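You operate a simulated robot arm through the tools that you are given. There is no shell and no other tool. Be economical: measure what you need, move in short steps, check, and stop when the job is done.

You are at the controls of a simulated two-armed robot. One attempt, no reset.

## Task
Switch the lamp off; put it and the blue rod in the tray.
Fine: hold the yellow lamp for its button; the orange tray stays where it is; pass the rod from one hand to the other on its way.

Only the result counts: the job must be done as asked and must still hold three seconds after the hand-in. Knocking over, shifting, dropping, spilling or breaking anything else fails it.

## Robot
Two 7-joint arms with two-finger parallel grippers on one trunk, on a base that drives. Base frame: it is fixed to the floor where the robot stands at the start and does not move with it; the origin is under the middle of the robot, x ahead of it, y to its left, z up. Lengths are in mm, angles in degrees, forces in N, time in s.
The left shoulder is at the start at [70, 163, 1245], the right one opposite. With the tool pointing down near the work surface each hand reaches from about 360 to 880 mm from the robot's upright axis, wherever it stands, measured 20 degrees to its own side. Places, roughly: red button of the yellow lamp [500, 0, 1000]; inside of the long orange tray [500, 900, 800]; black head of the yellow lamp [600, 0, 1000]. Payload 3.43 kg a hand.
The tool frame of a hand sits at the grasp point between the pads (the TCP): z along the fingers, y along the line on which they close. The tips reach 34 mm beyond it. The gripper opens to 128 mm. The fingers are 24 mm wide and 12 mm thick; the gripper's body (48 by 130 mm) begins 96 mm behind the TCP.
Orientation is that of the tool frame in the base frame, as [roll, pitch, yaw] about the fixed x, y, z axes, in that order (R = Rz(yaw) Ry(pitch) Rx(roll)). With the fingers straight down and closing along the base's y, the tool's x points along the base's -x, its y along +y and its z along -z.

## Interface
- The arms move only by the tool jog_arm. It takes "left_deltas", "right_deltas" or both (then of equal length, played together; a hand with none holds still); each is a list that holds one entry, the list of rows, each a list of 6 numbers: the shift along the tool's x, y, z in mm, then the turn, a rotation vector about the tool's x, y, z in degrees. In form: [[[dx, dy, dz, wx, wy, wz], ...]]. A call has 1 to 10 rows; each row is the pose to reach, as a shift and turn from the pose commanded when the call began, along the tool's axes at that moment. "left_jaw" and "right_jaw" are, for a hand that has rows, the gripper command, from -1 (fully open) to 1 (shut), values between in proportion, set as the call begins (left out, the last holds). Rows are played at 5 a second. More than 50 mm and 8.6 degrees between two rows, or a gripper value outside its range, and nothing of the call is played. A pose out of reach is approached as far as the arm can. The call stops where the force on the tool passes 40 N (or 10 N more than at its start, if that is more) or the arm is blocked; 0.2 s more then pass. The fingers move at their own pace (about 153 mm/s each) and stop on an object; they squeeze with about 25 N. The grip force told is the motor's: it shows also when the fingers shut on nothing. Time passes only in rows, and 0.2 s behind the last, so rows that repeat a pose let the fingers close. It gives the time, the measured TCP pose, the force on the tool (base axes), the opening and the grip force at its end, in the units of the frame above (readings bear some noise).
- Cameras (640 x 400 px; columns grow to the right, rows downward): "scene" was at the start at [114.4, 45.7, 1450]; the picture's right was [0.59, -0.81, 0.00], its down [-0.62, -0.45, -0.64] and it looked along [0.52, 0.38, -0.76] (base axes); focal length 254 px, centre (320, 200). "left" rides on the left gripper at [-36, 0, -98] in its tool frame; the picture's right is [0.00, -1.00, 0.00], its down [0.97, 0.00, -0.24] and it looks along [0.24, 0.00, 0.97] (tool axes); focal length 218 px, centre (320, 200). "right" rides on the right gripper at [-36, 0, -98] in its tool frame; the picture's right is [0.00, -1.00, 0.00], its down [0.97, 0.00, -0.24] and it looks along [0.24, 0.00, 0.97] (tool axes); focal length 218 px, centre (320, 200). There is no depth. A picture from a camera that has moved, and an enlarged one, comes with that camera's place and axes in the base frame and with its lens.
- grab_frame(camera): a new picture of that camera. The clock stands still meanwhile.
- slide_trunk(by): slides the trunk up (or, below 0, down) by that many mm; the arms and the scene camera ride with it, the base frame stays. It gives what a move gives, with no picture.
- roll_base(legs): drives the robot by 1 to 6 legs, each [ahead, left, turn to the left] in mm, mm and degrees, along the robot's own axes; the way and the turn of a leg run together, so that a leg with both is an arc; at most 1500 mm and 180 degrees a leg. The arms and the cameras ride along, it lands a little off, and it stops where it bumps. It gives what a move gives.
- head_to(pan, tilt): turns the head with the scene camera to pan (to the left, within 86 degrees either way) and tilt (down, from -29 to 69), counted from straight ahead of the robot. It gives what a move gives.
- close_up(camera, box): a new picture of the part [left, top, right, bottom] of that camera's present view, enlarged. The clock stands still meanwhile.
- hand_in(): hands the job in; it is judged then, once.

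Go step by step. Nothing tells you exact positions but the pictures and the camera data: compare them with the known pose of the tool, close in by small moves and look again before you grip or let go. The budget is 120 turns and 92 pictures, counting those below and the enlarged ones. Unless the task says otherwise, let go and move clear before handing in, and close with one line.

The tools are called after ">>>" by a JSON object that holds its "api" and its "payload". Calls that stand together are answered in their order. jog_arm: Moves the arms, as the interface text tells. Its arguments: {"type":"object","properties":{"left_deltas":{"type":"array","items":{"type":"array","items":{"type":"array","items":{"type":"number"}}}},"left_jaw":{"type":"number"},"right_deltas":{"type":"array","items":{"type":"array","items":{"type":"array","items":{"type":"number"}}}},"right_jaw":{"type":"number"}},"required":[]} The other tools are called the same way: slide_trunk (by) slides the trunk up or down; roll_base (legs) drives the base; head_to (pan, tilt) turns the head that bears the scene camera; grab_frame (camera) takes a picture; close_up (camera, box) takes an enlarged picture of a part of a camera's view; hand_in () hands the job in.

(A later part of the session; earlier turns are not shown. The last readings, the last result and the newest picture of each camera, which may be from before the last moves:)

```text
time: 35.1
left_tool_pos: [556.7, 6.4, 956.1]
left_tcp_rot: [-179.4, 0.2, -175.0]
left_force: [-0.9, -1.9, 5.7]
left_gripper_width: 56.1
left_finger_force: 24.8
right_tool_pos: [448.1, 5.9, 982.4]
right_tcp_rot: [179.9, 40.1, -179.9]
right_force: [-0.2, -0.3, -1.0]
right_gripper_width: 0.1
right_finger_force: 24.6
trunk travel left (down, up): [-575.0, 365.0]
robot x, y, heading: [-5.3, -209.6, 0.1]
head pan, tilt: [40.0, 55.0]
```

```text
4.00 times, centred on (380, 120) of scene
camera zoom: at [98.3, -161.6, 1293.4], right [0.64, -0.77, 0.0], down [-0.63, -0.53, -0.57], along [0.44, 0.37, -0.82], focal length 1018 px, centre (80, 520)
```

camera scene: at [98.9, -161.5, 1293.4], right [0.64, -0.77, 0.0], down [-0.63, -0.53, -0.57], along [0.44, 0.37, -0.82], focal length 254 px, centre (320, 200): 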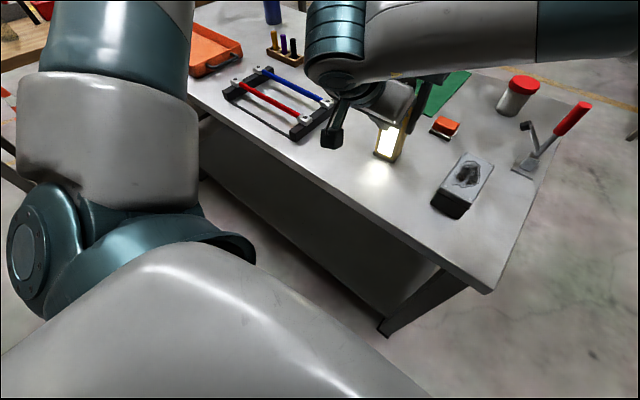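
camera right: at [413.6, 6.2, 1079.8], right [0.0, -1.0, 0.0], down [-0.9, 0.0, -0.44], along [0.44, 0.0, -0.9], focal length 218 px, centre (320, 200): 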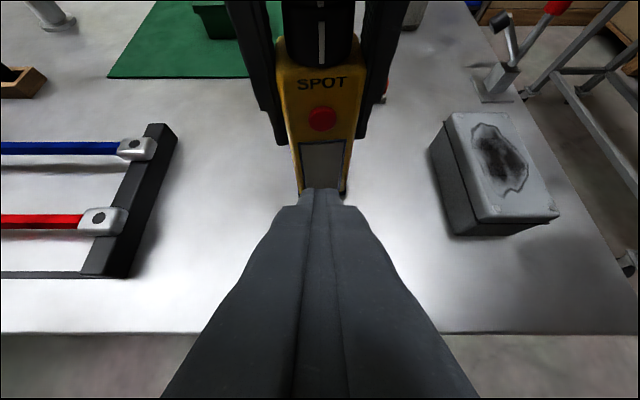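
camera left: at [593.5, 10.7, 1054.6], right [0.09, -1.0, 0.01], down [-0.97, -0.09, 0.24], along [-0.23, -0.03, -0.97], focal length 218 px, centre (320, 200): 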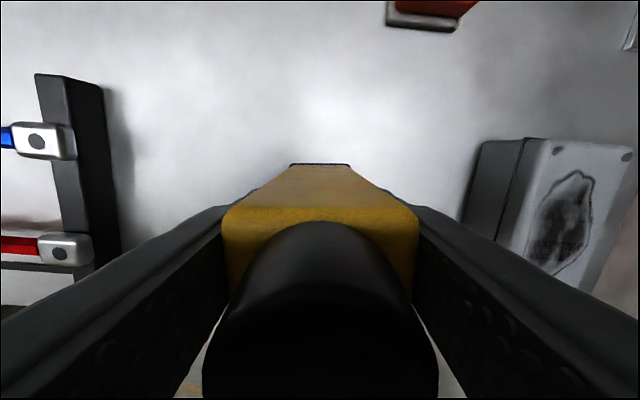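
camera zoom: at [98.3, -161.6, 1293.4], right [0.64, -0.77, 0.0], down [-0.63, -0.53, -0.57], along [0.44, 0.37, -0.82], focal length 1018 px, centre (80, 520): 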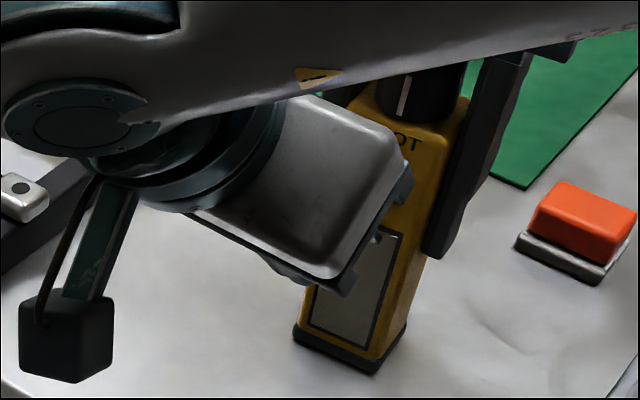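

The lamp is off. I lift it 150 mm with the left hand, and raise the right hand clear as well.

>>> {"api": "jog_arm", "payload": {"left_deltas": [[[0, 0, -20, 0, 0, 0], [0, 0, -55, 0, 0, 0], [0, 0, -90, 0, 0, 0], [0, 0, -125, 0, 0, 0], [0, 0, -150, 0, 0, 0]]], "right_deltas": [[[0, -30, -10, 0, 0, 0], [-10, -60, -30, 0, 0, 0], [-30, -90, -50, 0, 0, 0], [-50, -120, -70, 0, 0, 0], [-64, -150, -85, 0, 0, 0]]]}}

>>> {"api": "grab_frame", "payload": {"camera": "left"}}

>>> {"api": "head_to", "payload": {"pan": 70, "tilt": 40}}

>>> {"api": "grab_frame", "payload": {"camera": "scene"}}

```text
time: 36.3
left_tool_pos: [556.2, 4.7, 1109.6]
left_tcp_rot: [-179.5, 0.3, -174.8]
left_force: [-0.6, 0.3, -3.4]
left_gripper_width: 55.9
left_finger_force: 24.7
right_tool_pos: [439.1, -147.2, 1090.7]
right_tcp_rot: [180.0, 39.9, -179.9]
right_force: [0.7, 0.9, 0.6]
right_gripper_width: 0.0
right_finger_force: 24.6
trunk travel left (down, up): [-575.0, 365.0]
robot x, y, heading: [-11.6, -207.4, -0.2]
head pan, tilt: [40.0, 55.0]
```

```text
58 pictures are left
camera left: at [590.9, 7.9, 1208.4], right [0.09, -1.0, 0.01], down [-0.97, -0.08, 0.24], along [-0.23, -0.03, -0.97], focal length 218 px, centre (320, 200)
```

left: 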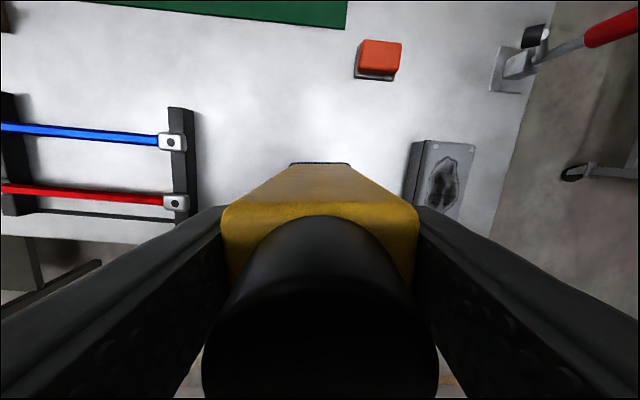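

```text
time: 37.2
left_tool_pos: [555.6, 6.6, 1108.1]
left_tcp_rot: [-179.3, 0.3, -174.7]
left_force: [0.1, 0.0, -4.0]
left_gripper_width: 55.7
left_finger_force: 25.2
right_tool_pos: [439.3, -146.5, 1088.1]
right_tcp_rot: [-180.0, 40.0, 180.0]
right_force: [0.4, 0.2, 0.8]
right_gripper_width: 0.1
right_finger_force: 25.1
trunk travel left (down, up): [-575.0, 365.0]
robot x, y, heading: [-6.3, -207.9, -0.1]
head pan, tilt: [70.0, 40.0]
```

```text
57 pictures are left
camera scene: at [73.3, -128.2, 1314.0], right [0.94, -0.34, 0.0], down [-0.22, -0.6, -0.77], along [0.26, 0.72, -0.64], focal length 254 px, centre (320, 200)
```

scene: 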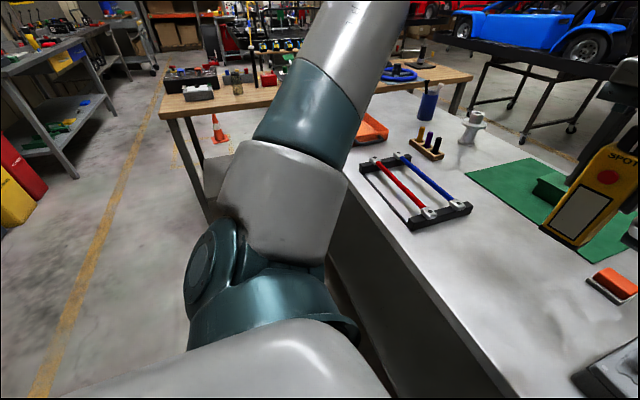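

The lamp is held securely and the way is clear, so I drive 700 mm left towards the tray.

>>> {"api": "roll_base", "payload": {"legs": [[0, 700, 0]]}}

>>> {"api": "head_to", "payload": {"pan": 40, "tilt": 50}}

>>> {"api": "grab_frame", "payload": {"camera": "scene"}}

>>> {"api": "grab_frame", "payload": {"camera": "left"}}

>>> {"api": "grab_frame", "payload": {"camera": "right"}}

```text
time: 41.0
left_tool_pos: [542.8, 704.0, 1107.6]
left_tcp_rot: [-179.4, 0.1, -173.3]
left_force: [0.3, 0.2, -3.7]
left_gripper_width: 55.8
left_finger_force: 24.7
right_tool_pos: [430.7, 549.2, 1088.8]
right_tcp_rot: [180.0, 40.0, -178.5]
right_force: [-0.5, 0.8, -0.3]
right_gripper_width: 0.0
right_finger_force: 25.2
trunk travel left (down, up): [-575.0, 365.0]
robot x, y, heading: [-15.5, 478.1, 1.3]
head pan, tilt: [70.0, 40.0]
```

```text
time: 41.9
left_tool_pos: [542.5, 703.8, 1106.8]
left_tcp_rot: [-179.4, 0.3, -173.5]
left_force: [-0.2, 0.6, -3.1]
left_gripper_width: 55.9
left_finger_force: 24.7
right_tool_pos: [430.1, 549.1, 1088.3]
right_tcp_rot: [-180.0, 40.0, -178.6]
right_force: [0.3, 0.2, 1.1]
right_gripper_width: 0.0
right_finger_force: 25.4
trunk travel left (down, up): [-575.0, 365.0]
robot x, y, heading: [-16.7, 472.9, 1.3]
head pan, tilt: [40.0, 50.0]
```

```text
56 pictures are left
camera scene: at [93.9, 528.3, 1299.8], right [0.66, -0.75, 0.0], down [-0.57, -0.51, -0.64], along [0.48, 0.43, -0.77], focal length 254 px, centre (320, 200)
```

scene: 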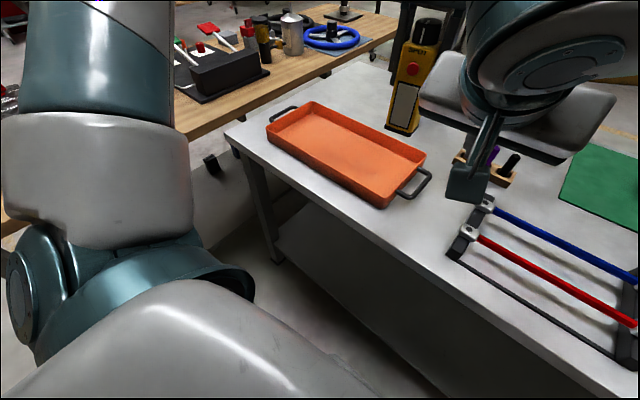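

```text
55 pictures are left
camera left: at [578.2, 707.6, 1207.4], right [0.11, -0.99, 0.01], down [-0.97, -0.11, 0.24], along [-0.23, -0.04, -0.97], focal length 218 px, centre (320, 200)
```

left: 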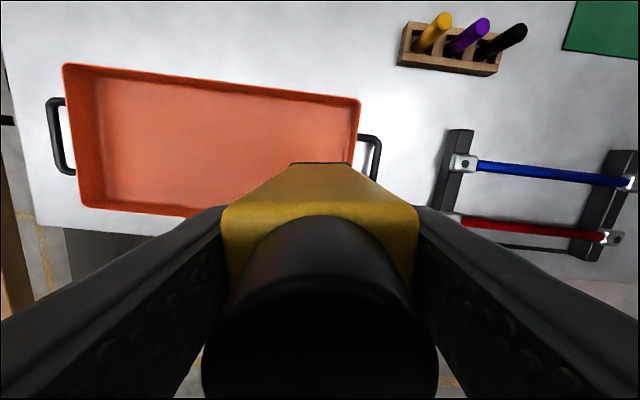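

```text
54 pictures are left
camera right: at [396.2, 548.7, 1187.5], right [0.02, -1.0, 0.0], down [-0.9, -0.02, -0.44], along [0.44, 0.01, -0.9], focal length 218 px, centre (320, 200)
```

right: 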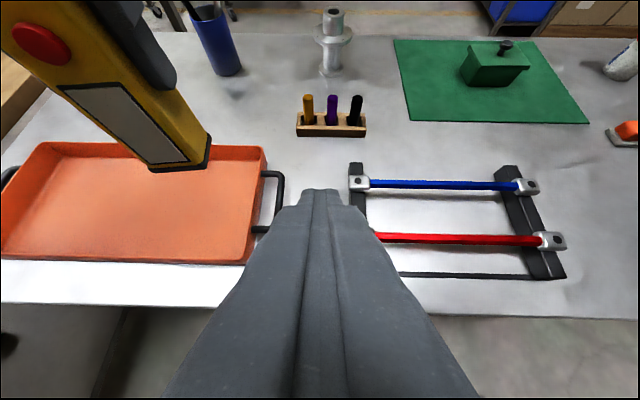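

The tray spans x 453–650 and y 655–1055. I move the lamp over [595,880] inside the tray and leave the front strip free for the rod.

>>> {"api": "jog_arm", "payload": {"left_deltas": [[[-14, 34, 0, 0, 0, 1], [-28, 68, 0, 0, 0, 2.5], [-43, 101, 0, 0, 0, 4], [-57, 135, 0, 0, 0, 5], [-72, 169, 0, 0, 0, 6.5], [-72, 169, 40, 0, 0, 6.5], [-72, 169, 80, 0, 0, 6.5], [-72, 169, 105, 0, 0, 6.5]]]}}

>>> {"api": "grab_frame", "payload": {"camera": "left"}}

>>> {"api": "grab_frame", "payload": {"camera": "scene"}}

```text
time: 43.7
left_tool_pos: [596.4, 877.9, 999.0]
left_tcp_rot: [-179.6, 0.2, -180.0]
left_force: [-0.5, 0.0, -3.5]
left_gripper_width: 55.8
left_finger_force: 25.2
right_tool_pos: [430.7, 549.6, 1089.2]
right_tcp_rot: [-180.0, 39.9, -178.6]
right_force: [0.1, -0.3, -0.7]
right_gripper_width: 0.1
right_finger_force: 25.0
trunk travel left (down, up): [-575.0, 365.0]
robot x, y, heading: [-12.3, 471.7, 1.5]
head pan, tilt: [40.0, 50.0]
```

```text
53 pictures are left
camera left: at [631.6, 878.6, 1099.1], right [0.0, -1.0, 0.01], down [-0.97, 0.0, 0.24], along [-0.24, -0.01, -0.97], focal length 218 px, centre (320, 200)
```

left: 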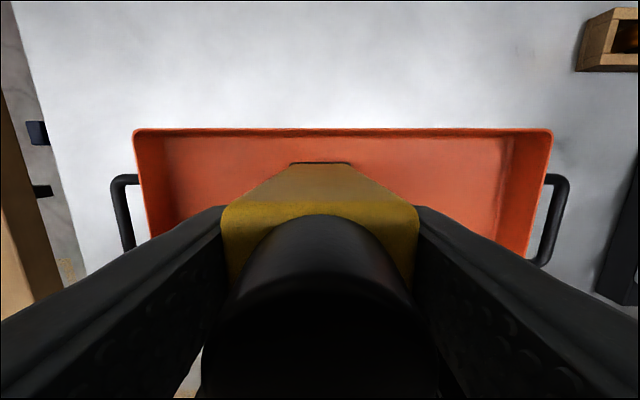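

```text
52 pictures are left
camera scene: at [94.3, 528.8, 1299.8], right [0.66, -0.75, 0.0], down [-0.58, -0.51, -0.64], along [0.48, 0.42, -0.77], focal length 254 px, centre (320, 200)
```

scene: 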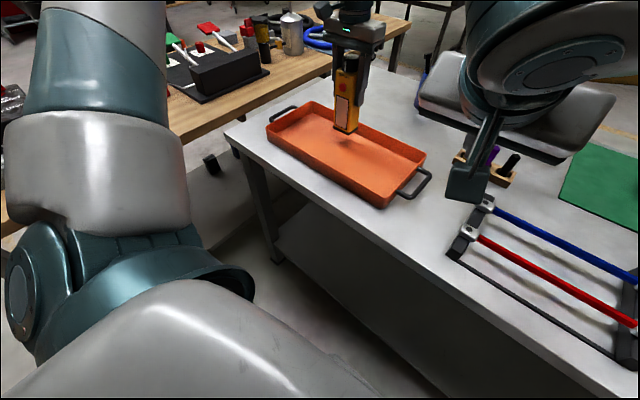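

The lamp is above the tray floor and clear of the walls. I lower it gently.

>>> {"api": "jog_arm", "payload": {"left_deltas": [[[0, 0, 15, 0, 0, 0], [0, 0, 25, 0, 0, 0], [0, 0, 30, 0, 0, 0], [0, 0, 33, 0, 0, 0]]]}}

>>> {"api": "close_up", "payload": {"camera": "scene", "box": [260, 70, 440, 182]}}

```text
time: 44.7
left_tool_pos: [594.4, 877.6, 966.8]
left_tcp_rot: [-179.6, 0.3, 180.0]
left_force: [-0.1, 0.6, -4.3]
left_gripper_width: 55.7
left_finger_force: 25.1
right_tool_pos: [431.6, 549.5, 1091.1]
right_tcp_rot: [180.0, 39.9, -178.5]
right_force: [0.0, -0.6, -0.5]
right_gripper_width: 0.0
right_finger_force: 24.7
trunk travel left (down, up): [-575.0, 365.0]
robot x, y, heading: [-16.6, 471.3, 1.2]
head pan, tilt: [40.0, 50.0]
```

```text
3.56 times, centred on (350, 126) of scene
camera zoom: at [94.2, 528.6, 1299.8], right [0.66, -0.75, 0.0], down [-0.58, -0.51, -0.64], along [0.48, 0.42, -0.77], focal length 905 px, centre (213, 463)
```

zoom: 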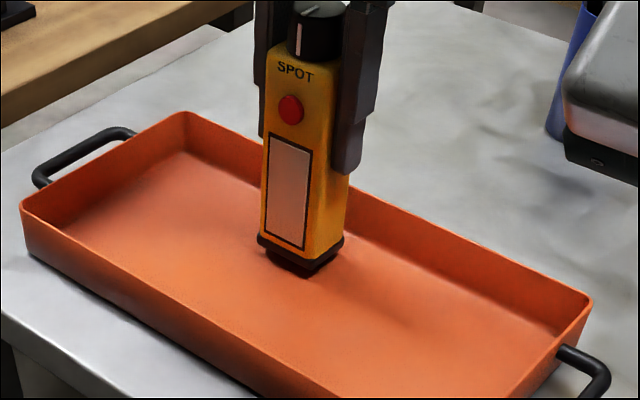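

Still a few mm above the floor. I go down in small steps until the force reading changes.

>>> {"api": "jog_arm", "payload": {"left_deltas": [[[0, 0, 2, 0, 0, 0], [0, 0, 4, 0, 0, 0], [0, 0, 5, 0, 0, 0]]]}}

```text
time: 45.5
left_tool_pos: [596.3, 878.3, 961.2]
left_tcp_rot: [-179.5, 0.4, 180.0]
left_force: [0.2, 0.7, -3.7]
left_gripper_width: 55.7
left_finger_force: 25.1
right_tool_pos: [430.5, 549.6, 1089.9]
right_tcp_rot: [180.0, 40.0, -178.6]
right_force: [0.4, -0.4, -0.5]
right_gripper_width: 0.0
right_finger_force: 24.5
trunk travel left (down, up): [-575.0, 365.0]
robot x, y, heading: [-18.9, 475.6, 1.7]
head pan, tilt: [40.0, 50.0]
```

>>> {"api": "jog_arm", "payload": {"left_deltas": [[[0, 0, 1.5, 0, 0, 0], [0, 0, 3, 0, 0, 0]]]}}

```text
time: 46.1
left_tool_pos: [594.9, 877.3, 960.2]
left_tcp_rot: [-179.5, 0.3, -180.0]
left_force: [-0.5, -0.3, -3.5]
left_gripper_width: 55.7
left_finger_force: 25.1
right_tool_pos: [430.7, 549.0, 1090.4]
right_tcp_rot: [179.9, 39.9, -178.7]
right_force: [-1.0, -0.8, 0.4]
right_gripper_width: 0.0
right_finger_force: 24.6
trunk travel left (down, up): [-575.0, 365.0]
robot x, y, heading: [-13.1, 472.7, 1.3]
head pan, tilt: [40.0, 50.0]
```

>>> {"api": "jog_arm", "payload": {"left_deltas": [[[0, 0, 1, 0, 0, 0], [0, 0, 2, 0, 0, 0], [0, 0, 3, 0, 0, 0]]]}}

>>> {"api": "close_up", "payload": {"camera": "scene", "box": [300, 90, 396, 150]}}

```text
time: 46.9
left_tool_pos: [594.8, 876.6, 958.6]
left_tcp_rot: [-179.6, 0.5, -180.0]
left_force: [3.0, 3.2, 9.7]
left_gripper_width: 56.0
left_finger_force: 25.2
right_tool_pos: [430.3, 548.9, 1089.9]
right_tcp_rot: [180.0, 40.0, -178.6]
right_force: [-0.4, -0.1, -0.6]
right_gripper_width: 0.0
right_finger_force: 25.4
trunk travel left (down, up): [-575.0, 365.0]
robot x, y, heading: [-14.1, 477.0, 1.1]
head pan, tilt: [40.0, 50.0]
```

```text
6.67 times, centred on (348, 120) of scene
camera zoom: at [93.0, 527.9, 1300.2], right [0.66, -0.75, 0.0], down [-0.57, -0.51, -0.64], along [0.48, 0.42, -0.77], focal length 1696 px, centre (133, 733)
```

zoom: 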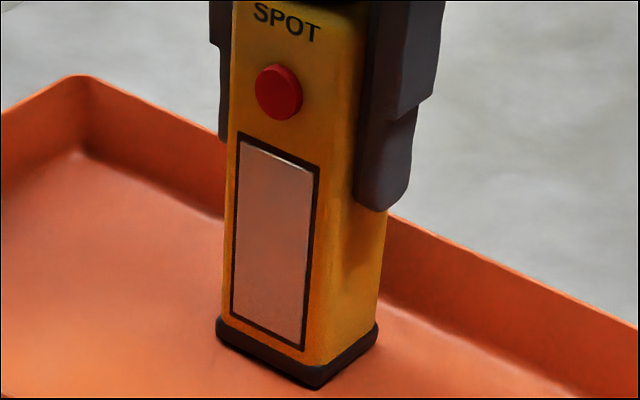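

It is on the tray floor (force +10 N). I release, then lift straight up.

>>> {"api": "jog_arm", "payload": {"left_deltas": [[[0, 0, -0.5, 0, 0, 0], [0, 0, -0.5, 0, 0, 0], [0, 0, -0.5, 0, 0, 0], [0, 0, -0.5, 0, 0, 0]]], "left_jaw": -1}}

>>> {"api": "jog_arm", "payload": {"left_deltas": [[[0, 0, -30, 0, 0, 0], [0, 0, -65, 0, 0, 0], [0, 0, -100, 0, 0, 0], [0, 0, -140, 0, 0, 0], [0, 0, -160, 0, 0, 0]]]}}

>>> {"api": "grab_frame", "payload": {"camera": "scene"}}

>>> {"api": "grab_frame", "payload": {"camera": "left"}}

```text
time: 47.9
left_tool_pos: [594.9, 875.9, 957.4]
left_tcp_rot: [-179.6, 0.3, 179.9]
left_force: [-0.1, -0.6, -0.8]
left_gripper_width: 128.0
left_finger_force: 0.1
right_tool_pos: [430.8, 549.2, 1089.3]
right_tcp_rot: [-179.9, 40.0, -178.6]
right_force: [-0.3, -0.7, -0.5]
right_gripper_width: 0.0
right_finger_force: 25.0
trunk travel left (down, up): [-575.0, 365.0]
robot x, y, heading: [-20.6, 475.8, 1.5]
head pan, tilt: [40.0, 50.0]
```

```text
time: 49.1
left_tool_pos: [597.9, 881.0, 1119.4]
left_tcp_rot: [-179.5, 0.3, 180.0]
left_force: [-0.5, 0.3, 1.2]
left_gripper_width: 128.1
left_finger_force: 0.0
right_tool_pos: [430.2, 548.1, 1089.9]
right_tcp_rot: [180.0, 40.0, -178.6]
right_force: [-1.0, 0.4, 0.0]
right_gripper_width: 0.0
right_finger_force: 24.9
trunk travel left (down, up): [-575.0, 365.0]
robot x, y, heading: [-14.2, 475.0, 1.3]
head pan, tilt: [40.0, 50.0]
```

```text
49 pictures are left
camera scene: at [93.7, 528.4, 1299.8], right [0.66, -0.75, 0.0], down [-0.58, -0.51, -0.64], along [0.48, 0.42, -0.77], focal length 254 px, centre (320, 200)
```

scene: 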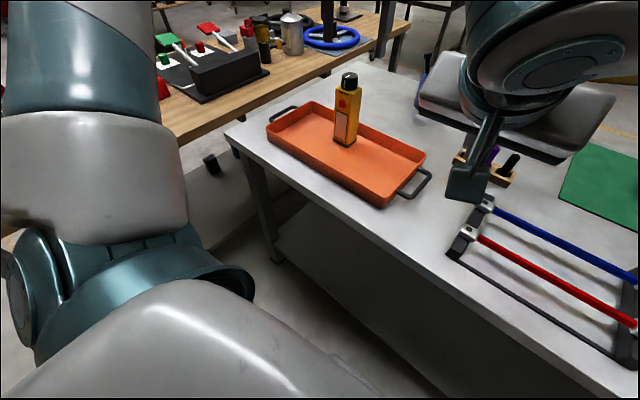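

```text
48 pictures are left
camera left: at [633.9, 880.2, 1218.5], right [0.0, -1.0, 0.01], down [-0.97, 0.0, 0.23], along [-0.23, -0.01, -0.97], focal length 218 px, centre (320, 200)
```

left: 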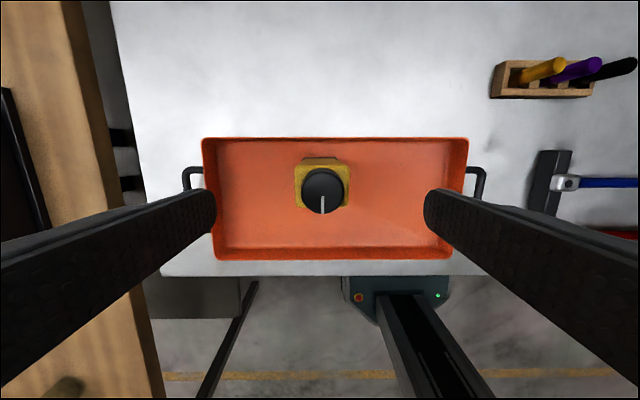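

The lamp is standing in the tray. Now the rod: I look closely at how it sits in its rack.

>>> {"api": "close_up", "payload": {"camera": "right", "box": [335, 150, 455, 225]}}

>>> {"api": "close_up", "payload": {"camera": "right", "box": [460, 150, 580, 225]}}

```text
5.33 times, centred on (395, 188) of right
camera zoom: at [396.1, 548.9, 1187.6], right [0.02, -1.0, 0.0], down [-0.9, -0.02, -0.44], along [0.44, 0.01, -0.9], focal length 1164 px, centre (-80, 267)
```

zoom: 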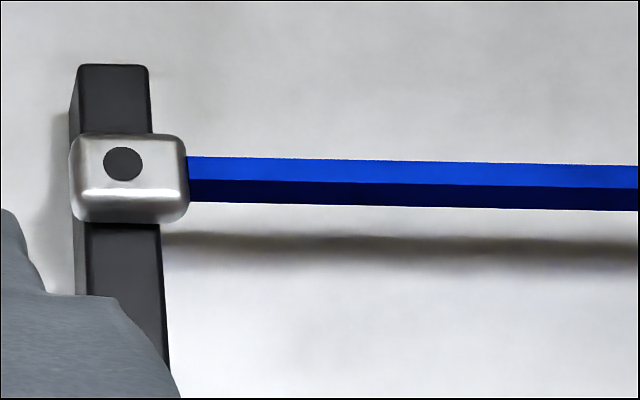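

```text
5.33 times, centred on (520, 188) of right
camera zoom: at [396.1, 548.9, 1187.6], right [0.02, -1.0, 0.0], down [-0.9, -0.02, -0.44], along [0.44, 0.01, -0.9], focal length 1164 px, centre (-747, 267)
```

zoom: 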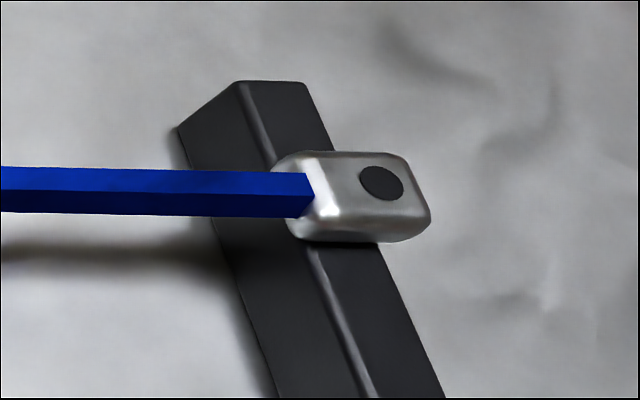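

The rod is about 12 mm square, running along y at x≈579, z≈877, y 233–471. I bring the right hand upright over its right half.

>>> {"api": "jog_arm", "payload": {"right_deltas": [[[-14, -33, 12, 0, 5, 0], [-27, -65, 23, 0, 10, 0], [-41, -98, 35, 0, 15, 0], [-54, -130, 46, 0, 20, 0], [-68, -163, 58, 0, 25, 0], [-82, -195, 69, 0, 30, 0], [-95, -228, 81, 0, 35, 0], [-109, -260, 92, 0, 40, 0]]], "right_jaw": 0.06}}

>>> {"api": "jog_arm", "payload": {"right_deltas": [[[0, 0, 0, 0, 0, 8], [0, 0, 0, 0, 0, 16], [0, 0, 0, 0, 0, 24], [0, 0, 0, 0, 0, 32], [0, 0, 0, 0, 0, 40], [0, 0, 0, 0, 0, 48], [0, 0, 0, 0, 0, 56], [0, 0, 0, 0, 0, 64], [0, 0, 0, 0, 0, 72], [0, 0, 0, 0, 0, 80]]]}}

>>> {"api": "grab_frame", "payload": {"camera": "right"}}

```text
time: 50.9
left_tool_pos: [598.5, 879.3, 1118.4]
left_tcp_rot: [-179.4, 0.4, 180.0]
left_force: [0.5, -0.4, -0.8]
left_gripper_width: 128.0
left_finger_force: 0.1
right_tool_pos: [578.1, 292.8, 1085.9]
right_tcp_rot: [179.9, -0.1, -178.5]
right_force: [-0.2, 0.0, 0.0]
right_gripper_width: 60.1
right_finger_force: 0.0
trunk travel left (down, up): [-575.0, 365.0]
robot x, y, heading: [-13.1, 475.6, 1.5]
head pan, tilt: [40.0, 50.0]
```

```text
time: 53.1
left_tool_pos: [598.6, 879.0, 1118.3]
left_tcp_rot: [-179.5, 0.3, -179.9]
left_force: [-0.1, 0.4, 0.7]
left_gripper_width: 127.7
left_finger_force: 0.0
right_tool_pos: [580.0, 292.3, 1090.0]
right_tcp_rot: [-179.9, -0.1, 101.3]
right_force: [-0.5, 0.1, 0.2]
right_gripper_width: 60.2
right_finger_force: 0.0
trunk travel left (down, up): [-575.0, 365.0]
robot x, y, heading: [-15.1, 475.4, 1.2]
head pan, tilt: [40.0, 50.0]
```

```text
45 pictures are left
camera right: at [587.9, 257.2, 1186.9], right [-0.98, -0.2, 0.0], down [-0.19, 0.95, 0.24], along [-0.05, 0.24, -0.97], focal length 218 px, centre (320, 200)
```

right: 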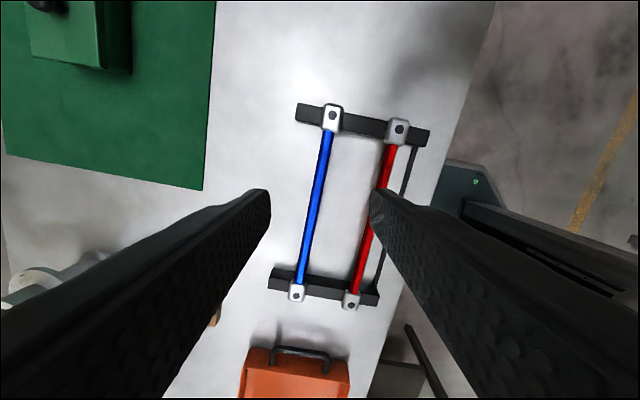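

The rod is at x≈578, centre y≈357, turned about 1°. I align the hand to it and descend to just above.

>>> {"api": "jog_arm", "payload": {"right_deltas": [[[3, 0, 0, 0, 0, 5], [5, -1, 10, 0, 0, 10.3], [5, -1, 50, 0, 0, 10.3], [5, -1, 90, 0, 0, 10.3], [5, -1, 130, 0, 0, 10.3], [5, -1, 145, 0, 0, 10.3]]]}}

>>> {"api": "grab_frame", "payload": {"camera": "right"}}

```text
time: 54.5
left_tool_pos: [598.5, 879.0, 1119.0]
left_tcp_rot: [-179.5, 0.3, 180.0]
left_force: [-0.6, -0.2, -0.1]
left_gripper_width: 128.0
left_finger_force: 0.2
right_tool_pos: [578.5, 299.0, 945.8]
right_tcp_rot: [179.9, -0.1, 91.1]
right_force: [-0.4, -0.1, -0.2]
right_gripper_width: 60.2
right_finger_force: 0.0
trunk travel left (down, up): [-575.0, 365.0]
robot x, y, heading: [-16.7, 474.4, 1.2]
head pan, tilt: [40.0, 50.0]
```

```text
44 pictures are left
camera right: at [579.8, 263.2, 1043.0], right [-1.0, -0.02, 0.0], down [-0.02, 0.97, 0.24], along [0.0, 0.24, -0.97], focal length 218 px, centre (320, 200)
```

right: 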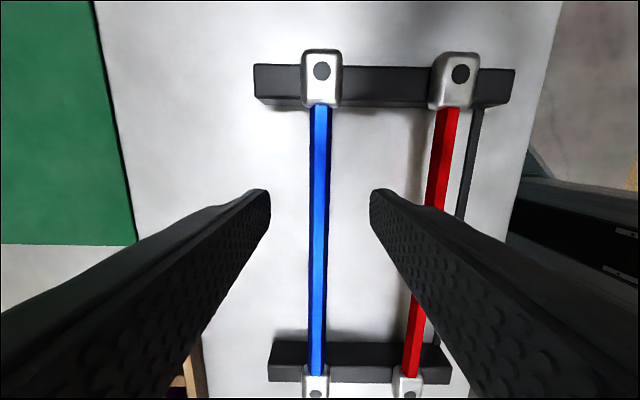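

The rod is well centred between the fingers. I go down to z≈893 and close.

>>> {"api": "jog_arm", "payload": {"right_deltas": [[[0, 0, 25, 0, 0, 0], [0, 0, 45, 0, 0, 0], [0, 0, 53, 0, 0, 0]]]}}

>>> {"api": "grab_frame", "payload": {"camera": "right"}}

>>> {"api": "head_to", "payload": {"pan": -10, "tilt": 40}}

>>> {"api": "grab_frame", "payload": {"camera": "scene"}}

```text
time: 55.3
left_tool_pos: [598.5, 880.0, 1118.2]
left_tcp_rot: [-179.5, 0.2, -179.9]
left_force: [0.1, -0.6, -0.7]
left_gripper_width: 128.4
left_finger_force: 0.1
right_tool_pos: [578.3, 297.0, 891.4]
right_tcp_rot: [180.0, 0.1, 91.0]
right_force: [-0.5, -0.2, -0.2]
right_gripper_width: 60.3
right_finger_force: 0.0
trunk travel left (down, up): [-575.0, 365.0]
robot x, y, heading: [-15.9, 475.7, 1.4]
head pan, tilt: [40.0, 50.0]
```

```text
43 pictures are left
camera right: at [579.9, 261.8, 989.7], right [-1.0, -0.02, 0.0], down [-0.02, 0.97, 0.24], along [-0.01, 0.24, -0.97], focal length 218 px, centre (320, 200)
```

right: 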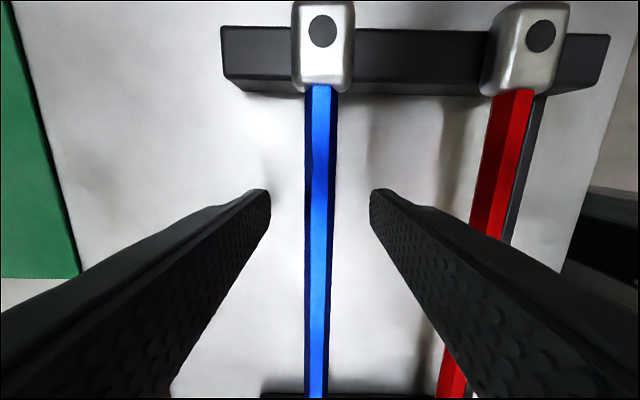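

```text
time: 56.5
left_tool_pos: [597.6, 879.9, 1118.1]
left_tcp_rot: [-179.6, 0.3, -179.9]
left_force: [-0.2, -0.1, -0.3]
left_gripper_width: 128.0
left_finger_force: 0.0
right_tool_pos: [577.7, 298.1, 892.6]
right_tcp_rot: [180.0, 0.0, 91.1]
right_force: [-0.3, 0.4, 0.3]
right_gripper_width: 60.2
right_finger_force: 0.1
trunk travel left (down, up): [-575.0, 365.0]
robot x, y, heading: [-12.7, 474.2, 1.6]
head pan, tilt: [-10.0, 40.0]
```

```text
42 pictures are left
camera scene: at [119.9, 464.5, 1314.0], right [-0.15, -0.99, 0.0], down [-0.64, 0.1, -0.77], along [0.76, -0.11, -0.64], focal length 254 px, centre (320, 200)
```

scene: 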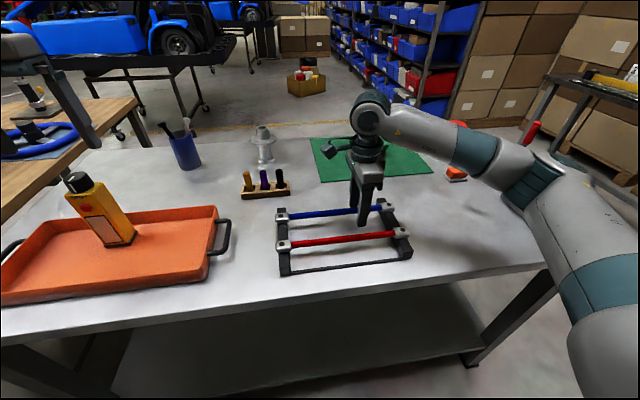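

Fingers straddle the rod. I close and then lift slightly to feel how the rod is held.

>>> {"api": "jog_arm", "payload": {"right_deltas": [[[0, 0, 0, 0, 0, 0], [0, 0, 0, 0, 0, 0], [0, 0, 0, 0, 0, 0]]], "right_jaw": 1}}

>>> {"api": "jog_arm", "payload": {"right_deltas": [[[0, 0, -4, 0, 0, 0], [0, 0, -8, 0, 0, 0], [0, 0, -12, 0, 0, 0]]]}}

>>> {"api": "grab_frame", "payload": {"camera": "right"}}

>>> {"api": "close_up", "payload": {"camera": "scene", "box": [260, 180, 430, 286]}}

```text
time: 57.3
left_tool_pos: [597.7, 879.0, 1118.5]
left_tcp_rot: [-179.5, 0.3, 180.0]
left_force: [0.9, 0.4, 0.0]
left_gripper_width: 128.0
left_finger_force: 0.1
right_tool_pos: [578.2, 299.5, 892.1]
right_tcp_rot: [-180.0, 0.0, 91.1]
right_force: [0.4, -0.4, 0.5]
right_gripper_width: 13.3
right_finger_force: 25.0
trunk travel left (down, up): [-575.0, 365.0]
robot x, y, heading: [-17.5, 474.4, 1.2]
head pan, tilt: [-10.0, 40.0]
```

```text
time: 58.1
left_tool_pos: [597.8, 879.7, 1118.8]
left_tcp_rot: [-179.5, 0.3, -179.9]
left_force: [-0.7, -0.1, -0.8]
left_gripper_width: 127.9
left_finger_force: 0.0
right_tool_pos: [578.0, 297.2, 902.4]
right_tcp_rot: [-179.9, 0.0, 91.2]
right_force: [0.3, -0.2, -1.8]
right_gripper_width: 13.4
right_finger_force: 25.1
trunk travel left (down, up): [-575.0, 365.0]
robot x, y, heading: [-20.0, 472.8, 1.6]
head pan, tilt: [-10.0, 40.0]
```

```text
41 pictures are left
camera right: at [579.2, 261.7, 1001.1], right [-1.0, -0.02, 0.0], down [-0.02, 0.97, 0.24], along [-0.01, 0.24, -0.97], focal length 218 px, centre (320, 200)
```

right: 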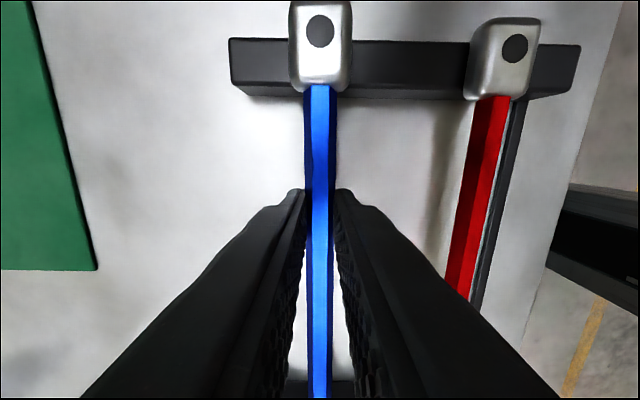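

```text
3.76 times, centred on (345, 233) of scene
camera zoom: at [120.1, 464.4, 1314.0], right [-0.15, -0.99, 0.0], down [-0.64, 0.1, -0.77], along [0.76, -0.12, -0.64], focal length 958 px, centre (226, 76)
```

zoom: 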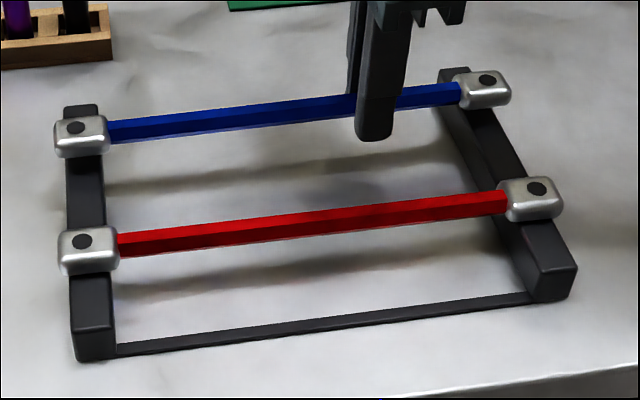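

The silver end blocks belong to the rod and rise with it. The rack stays down. I lift high and carry the rod left towards the handover place.

>>> {"api": "jog_arm", "payload": {"right_deltas": [[[0, 0, -40, 0, 0, 0], [0, 0, -80, 0, 0, 0], [0, 0, -120, 0, 0, 0], [0, 0, -160, 0, 0, 0], [0, 0, -190, 0, 0, 0], [40, 0, -190, 0, 0, 0], [80, 0, -190, 0, 0, 0], [120, 0, -190, 0, 0, 0], [160, 0, -190, 0, 0, 0], [200, 0, -190, 0, 0, 0]]]}}

>>> {"api": "head_to", "payload": {"pan": 20, "tilt": 30}}

>>> {"api": "grab_frame", "payload": {"camera": "scene"}}

>>> {"api": "grab_frame", "payload": {"camera": "right"}}

```text
time: 60.3
left_tool_pos: [597.8, 881.2, 1117.1]
left_tcp_rot: [-179.4, 0.3, 180.0]
left_force: [-1.1, 0.2, -0.7]
left_gripper_width: 127.9
left_finger_force: 0.0
right_tool_pos: [574.1, 500.2, 1093.2]
right_tcp_rot: [180.0, 0.2, 91.2]
right_force: [0.3, 0.4, -1.9]
right_gripper_width: 13.2
right_finger_force: 25.0
trunk travel left (down, up): [-575.0, 365.0]
robot x, y, heading: [-18.2, 478.7, 1.2]
head pan, tilt: [-10.0, 40.0]
```

```text
time: 61.3
left_tool_pos: [598.1, 880.4, 1118.1]
left_tcp_rot: [-179.5, 0.3, -180.0]
left_force: [-0.1, 0.1, 0.3]
left_gripper_width: 128.2
left_finger_force: 0.0
right_tool_pos: [574.1, 499.0, 1092.5]
right_tcp_rot: [-179.9, 0.0, 91.0]
right_force: [0.3, 0.1, -2.4]
right_gripper_width: 13.1
right_finger_force: 24.5
trunk travel left (down, up): [-575.0, 365.0]
robot x, y, heading: [-17.6, 474.4, 1.4]
head pan, tilt: [20.0, 30.0]
```

```text
39 pictures are left
camera scene: at [120.3, 510.4, 1329.3], right [0.36, -0.93, 0.0], down [-0.47, -0.18, -0.87], along [0.81, 0.31, -0.5], focal length 254 px, centre (320, 200)
```

scene: 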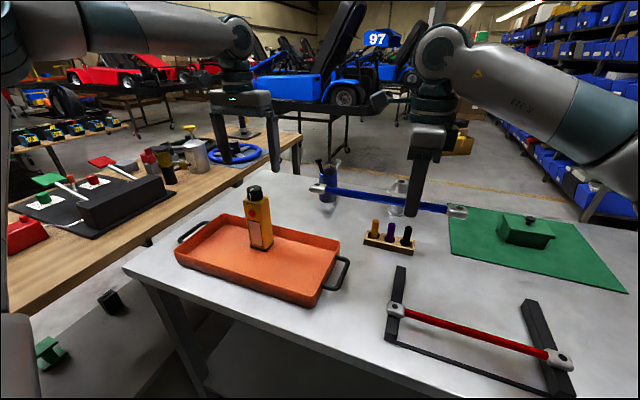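

```text
38 pictures are left
camera right: at [575.5, 462.8, 1190.7], right [-1.0, -0.02, 0.0], down [-0.02, 0.97, 0.24], along [-0.01, 0.24, -0.97], focal length 218 px, centre (320, 200)
```

right: 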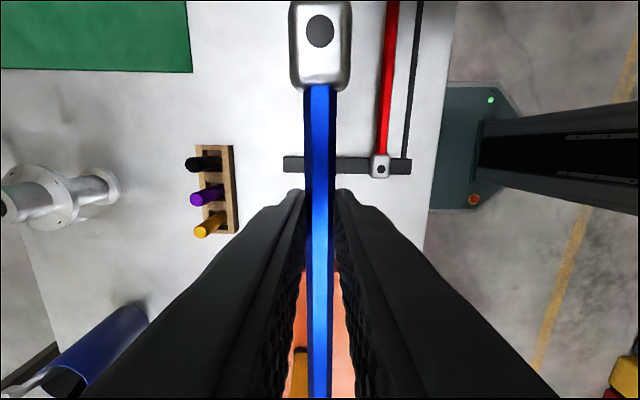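

The rod hangs level in the right hand. I turn the left hand 80° to match and bring the rod a little further left.

>>> {"api": "jog_arm", "payload": {"left_deltas": [[[0, 0, 0, 0, 0, -8], [0, 0, 0, 0, 0, -16], [0, 0, 0, 0, 0, -24], [0, 0, 0, 0, 0, -32], [0, 0, 0, 0, 0, -40], [0, 0, 0, 0, 0, -48], [0, 0, 0, 0, 0, -56], [0, 0, 0, 0, 0, -64], [0, 0, 0, 0, 0, -72], [0, 0, 0, 0, 0, -80]]], "right_deltas": [[[4, 0, 0, 0, 0, 0], [8, 0, 0, 0, 0, 0], [12, 0, 0, 0, 0, 0], [16, 0, 0, 0, 0, 0], [20, 0, 0, 0, 0, 0], [24, 0, 0, 0, 0, 0], [28, 0, 0, 0, 0, 0], [32, 0, 0, 0, 0, 0], [36, 0, 0, 0, 0, 0], [40, 0, 0, 0, 0, 0]]]}}

```text
time: 63.5
left_tool_pos: [595.2, 879.3, 1118.0]
left_tcp_rot: [-179.5, -0.5, -99.9]
left_force: [-0.1, -0.1, -0.7]
left_gripper_width: 128.0
left_finger_force: 0.1
right_tool_pos: [573.2, 537.1, 1092.2]
right_tcp_rot: [-179.9, 0.1, 91.1]
right_force: [0.4, 0.0, -1.6]
right_gripper_width: 13.6
right_finger_force: 25.1
trunk travel left (down, up): [-575.0, 365.0]
robot x, y, heading: [-13.1, 476.2, 1.2]
head pan, tilt: [20.0, 30.0]
```

>>> {"api": "jog_arm", "payload": {"left_deltas": [[[0, 0, -20, 0, 0, -5], [0, 0, -42, 0, 0, -11], [39, -3, -42, 0, 0, -11], [78, -5, -42, 0, 0, -11], [116, -8, -42, 0, 0, -11], [155, -11, -42, 0, 0, -11], [194, -13, -42, 0, 0, -11], [232, -16, -42, 0, 0, -11]]], "left_jaw": 0.06}}

>>> {"api": "grab_frame", "payload": {"camera": "left"}}

>>> {"api": "grab_frame", "payload": {"camera": "scene"}}

```text
time: 65.3
left_tool_pos: [571.9, 688.5, 1160.3]
left_tcp_rot: [-179.6, -0.5, -88.8]
left_force: [0.6, 0.4, 0.4]
left_gripper_width: 60.4
left_finger_force: 0.1
left hand out of reach, approached as far as the arm can: row 8
right_tool_pos: [570.8, 537.9, 1094.6]
right_tcp_rot: [179.9, -0.1, 91.2]
right_force: [0.1, 0.6, -2.2]
right_gripper_width: 13.5
right_finger_force: 24.9
trunk travel left (down, up): [-575.0, 365.0]
robot x, y, heading: [-15.9, 475.9, 1.3]
head pan, tilt: [20.0, 30.0]
```

```text
37 pictures are left
camera left: at [570.7, 724.2, 1259.9], right [1.0, 0.02, 0.01], down [0.02, -0.97, 0.25], along [0.01, -0.25, -0.97], focal length 218 px, centre (320, 200)
```

left: 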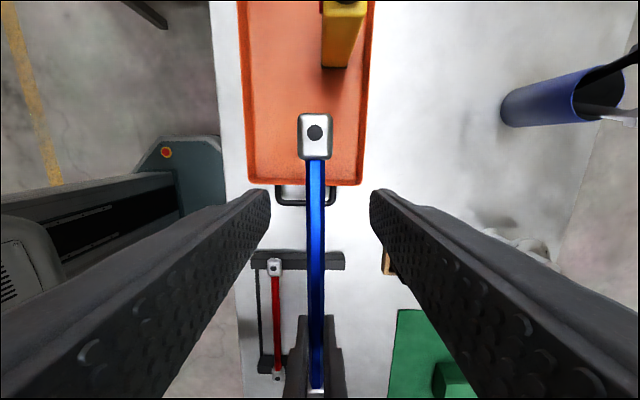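

```text
36 pictures are left
camera scene: at [119.1, 510.7, 1329.5], right [0.36, -0.93, 0.0], down [-0.47, -0.18, -0.87], along [0.81, 0.32, -0.5], focal length 254 px, centre (320, 200)
```

scene: 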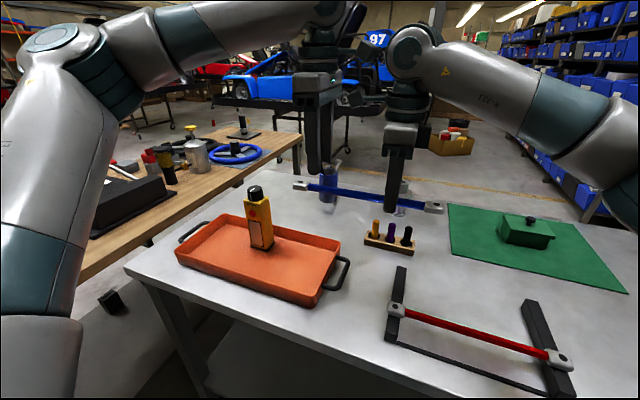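

The left hand can't go further inward here, so I bring the rod 40 mm further left to it instead.

>>> {"api": "jog_arm", "payload": {"right_deltas": [[[13, 0, 0, 0, 0, 0], [26, 0, 0, 0, 0, 0], [38, 0, 0, 0, 0, 0], [38, 0, 0, 0, 0, 0]]]}}

>>> {"api": "grab_frame", "payload": {"camera": "left"}}

```text
time: 65.9
left_tool_pos: [574.9, 692.8, 1161.7]
left_tcp_rot: [-179.7, -0.6, -88.1]
left_force: [0.4, 5.0, 0.3]
left_gripper_width: 60.4
left_finger_force: 0.0
right_tool_pos: [573.5, 558.4, 1095.2]
right_tcp_rot: [-180.0, -0.2, 90.7]
right_force: [-0.7, 0.0, -2.2]
right_gripper_width: 13.2
right_finger_force: 25.4
trunk travel left (down, up): [-575.0, 365.0]
robot x, y, heading: [-13.3, 474.9, 1.2]
head pan, tilt: [20.0, 30.0]
stopped in row 3 (left hand): the force on the tool passed its limit (the readings are from after the stop); the commanded pose is now the measured one
```

```text
35 pictures are left
camera left: at [572.6, 729.9, 1259.9], right [1.0, 0.03, 0.01], down [0.03, -0.97, 0.25], along [0.01, -0.25, -0.97], focal length 218 px, centre (320, 200)
```

left: 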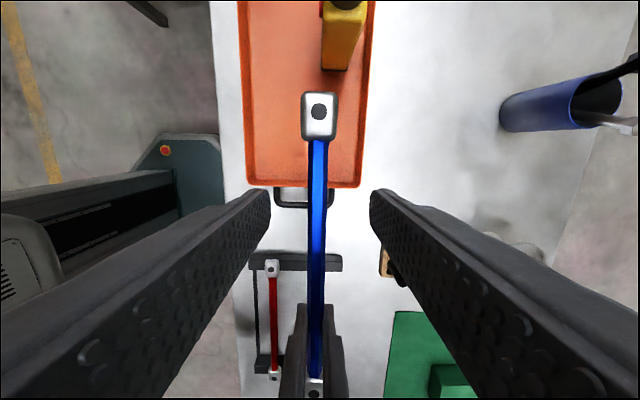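

The two hands' housings touch at about 135 mm spacing. I back the right hand off 14 mm, then lower the left fingers around the rod.

>>> {"api": "jog_arm", "payload": {"right_deltas": [[[-7, 0, 0, 0, 0, 0], [-14, 0, 0, 0, 0, 0]]]}}

>>> {"api": "jog_arm", "payload": {"left_deltas": [[[0, 0, 14, 0, 0, 0], [0, 0, 28, 0, 0, 0], [0, 0, 42, 0, 0, 0], [0, 0, 56, 0, 0, 0]]]}}

>>> {"api": "grab_frame", "payload": {"camera": "left"}}

>>> {"api": "close_up", "payload": {"camera": "scene", "box": [270, 120, 450, 232]}}

```text
time: 66.5
left_tool_pos: [573.9, 691.7, 1160.6]
left_tcp_rot: [-179.8, -0.7, -88.2]
left_force: [0.0, -0.2, 0.0]
left_gripper_width: 59.9
left_finger_force: 0.1
right_tool_pos: [575.8, 542.7, 1094.7]
right_tcp_rot: [-180.0, -0.3, 90.7]
right_force: [-0.5, -0.1, -2.1]
right_gripper_width: 13.4
right_finger_force: 24.5
trunk travel left (down, up): [-575.0, 365.0]
robot x, y, heading: [-18.5, 473.9, 1.7]
head pan, tilt: [20.0, 30.0]
```

```text
time: 67.5
left_tool_pos: [575.0, 688.9, 1115.6]
left_tcp_rot: [-179.1, -1.4, -88.1]
left_force: [-0.8, 0.5, 1.0]
left_gripper_width: 60.3
left_finger_force: 0.1
right_tool_pos: [572.8, 544.2, 1088.7]
right_tcp_rot: [-179.7, 0.5, 90.8]
right_force: [-0.5, 0.5, -2.6]
right_gripper_width: 13.4
right_finger_force: 24.6
trunk travel left (down, up): [-575.0, 365.0]
robot x, y, heading: [-15.2, 474.7, 1.3]
head pan, tilt: [20.0, 30.0]
stopped in row 4 (right hand): the force on the tool passed its limit (the readings are from after the stop); the commanded pose is now the measured one
```

```text
34 pictures are left
camera left: at [572.6, 726.9, 1213.7], right [1.0, 0.03, 0.02], down [0.03, -0.96, 0.26], along [0.02, -0.26, -0.96], focal length 218 px, centre (320, 200)
```

left: 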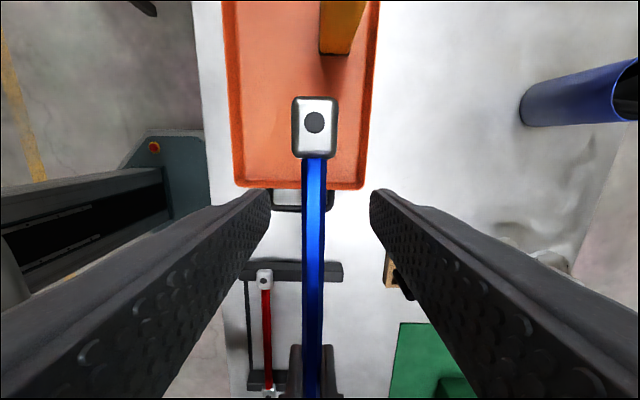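

```text
3.56 times, centred on (360, 176) of scene
camera zoom: at [120.4, 510.2, 1329.4], right [0.36, -0.93, 0.0], down [-0.47, -0.18, -0.87], along [0.81, 0.32, -0.5], focal length 905 px, centre (178, 285)
```

zoom: 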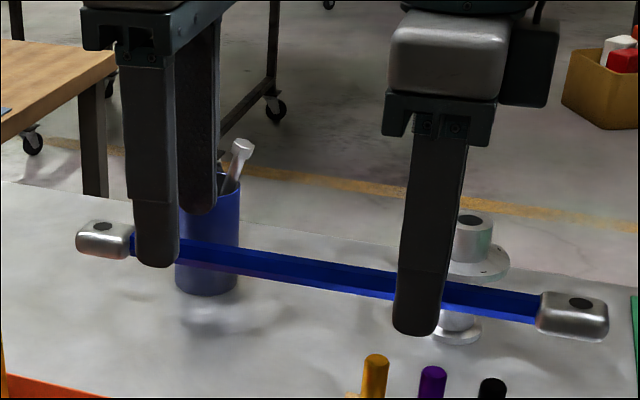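

The wrists still meet when the left descends. I raise the left, then lean it 20° away from the right hand.

>>> {"api": "jog_arm", "payload": {"left_deltas": [[[0, 0, -18, 0, 0, 0], [0, 0, -35, 0, 0, 0], [0, 0, -35, 0, 7, 0], [0, 0, -35, 0, 14, 0], [10, 0, -35, 0, 20, 0], [20, 0, -35, 0, 20, 0]]]}}

>>> {"api": "grab_frame", "payload": {"camera": "scene"}}

>>> {"api": "grab_frame", "payload": {"camera": "left"}}

```text
time: 68.9
left_tool_pos: [573.7, 669.9, 1151.0]
left_tcp_rot: [-179.0, -21.4, -88.4]
left_force: [0.2, -0.3, 0.8]
left_gripper_width: 60.0
left_finger_force: 0.0
right_tool_pos: [574.6, 542.3, 1090.2]
right_tcp_rot: [-179.5, 0.3, 90.7]
right_force: [-0.3, -0.7, -0.8]
right_gripper_width: 13.6
right_finger_force: 24.5
trunk travel left (down, up): [-575.0, 365.0]
robot x, y, heading: [-16.6, 476.8, 1.4]
head pan, tilt: [20.0, 30.0]
```

```text
32 pictures are left
camera scene: at [120.1, 509.2, 1329.4], right [0.36, -0.93, 0.0], down [-0.47, -0.18, -0.87], along [0.81, 0.32, -0.5], focal length 254 px, centre (320, 200)
```

scene: 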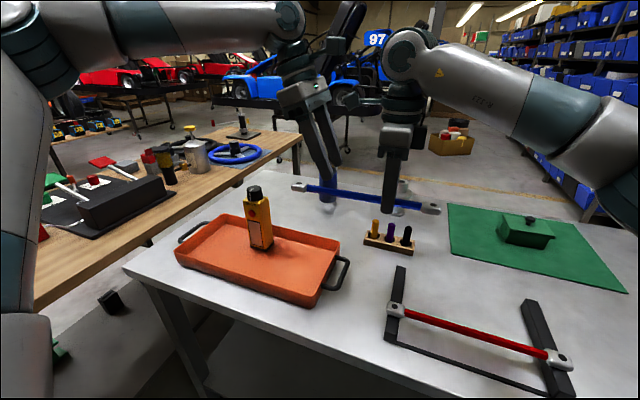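

```text
31 pictures are left
camera left: at [571.1, 737.8, 1230.6], right [1.0, 0.03, 0.02], down [0.02, -0.82, 0.58], along [0.03, -0.58, -0.82], focal length 218 px, centre (320, 200)
```

left: 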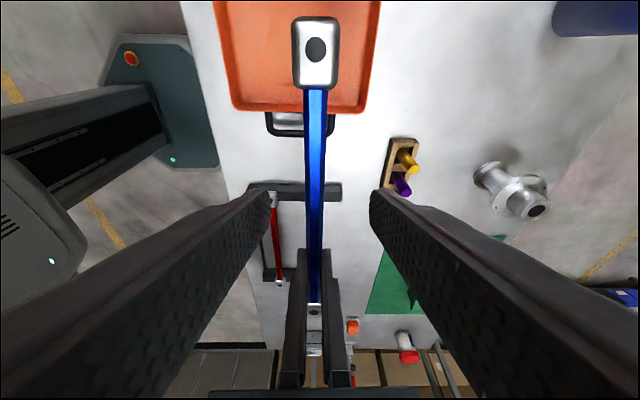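

Plenty of clearance now. I lower the leaning left hand around the rod.

>>> {"api": "jog_arm", "payload": {"left_deltas": [[[-6, 3, 16, 0, 0, 0], [-13, 3, 33, 0, 0, 0], [-19.3, 3, 49.3, 0, 0, 0]]]}}

>>> {"api": "close_up", "payload": {"camera": "scene", "box": [270, 120, 450, 232]}}

>>> {"api": "grab_frame", "payload": {"camera": "left"}}

```text
time: 69.7
left_tool_pos: [573.2, 670.1, 1096.1]
left_tcp_rot: [-179.0, -21.4, -88.4]
left_force: [0.4, -1.0, 0.1]
left_gripper_width: 60.3
left_finger_force: 0.1
right_tool_pos: [574.3, 542.2, 1090.2]
right_tcp_rot: [-179.6, 0.5, 90.8]
right_force: [0.6, 0.1, -1.8]
right_gripper_width: 13.3
right_finger_force: 25.1
trunk travel left (down, up): [-575.0, 365.0]
robot x, y, heading: [-13.4, 477.7, 1.6]
head pan, tilt: [20.0, 30.0]
```

```text
3.56 times, centred on (360, 176) of scene
camera zoom: at [120.7, 510.4, 1329.3], right [0.36, -0.93, 0.0], down [-0.47, -0.18, -0.87], along [0.81, 0.32, -0.5], focal length 905 px, centre (178, 285)
```

zoom: 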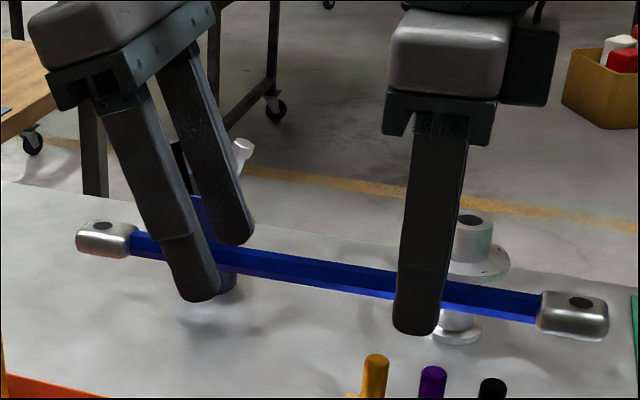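

```text
29 pictures are left
camera left: at [569.2, 739.8, 1177.3], right [1.0, 0.03, 0.02], down [0.02, -0.82, 0.58], along [0.03, -0.58, -0.82], focal length 218 px, centre (320, 200)
```

left: 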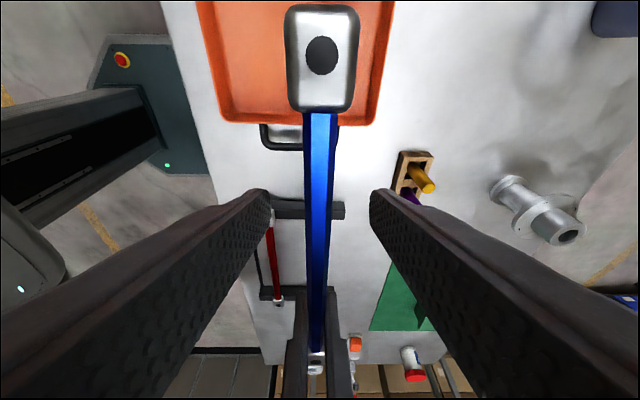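

The tips extend about 9 mm below the rod, as planned. I close the left hand, then check.

>>> {"api": "jog_arm", "payload": {"left_deltas": [[[0, 0, 0, 0, 0, 0], [0, 0, 0, 0, 0, 0], [0, 0, 0, 0, 0, 0]]], "left_jaw": 1}}

>>> {"api": "grab_frame", "payload": {"camera": "left"}}

```text
time: 70.5
left_tool_pos: [571.6, 669.8, 1098.4]
left_tcp_rot: [-179.1, -21.5, -88.5]
left_force: [-6.5, 0.0, 0.3]
left_gripper_width: 13.3
left_finger_force: 24.6
right_tool_pos: [575.5, 541.9, 1090.7]
right_tcp_rot: [-179.7, 0.3, 90.8]
right_force: [7.0, 0.7, -1.8]
right_gripper_width: 13.3
right_finger_force: 25.2
trunk travel left (down, up): [-575.0, 365.0]
robot x, y, heading: [-14.3, 476.9, 1.3]
head pan, tilt: [20.0, 30.0]
```

```text
28 pictures are left
camera left: at [568.6, 739.4, 1177.5], right [1.0, 0.03, 0.02], down [0.02, -0.82, 0.58], along [0.03, -0.58, -0.82], focal length 218 px, centre (320, 200)
```

left: 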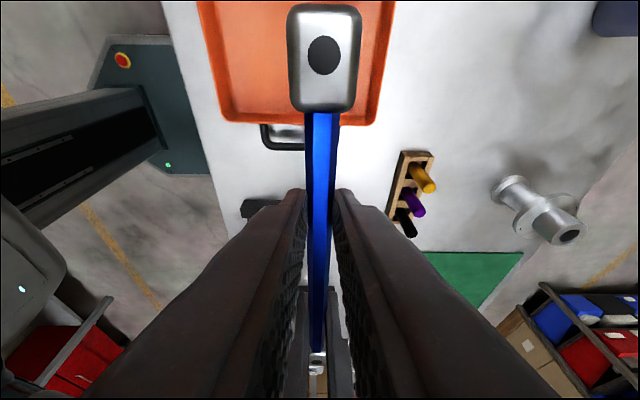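

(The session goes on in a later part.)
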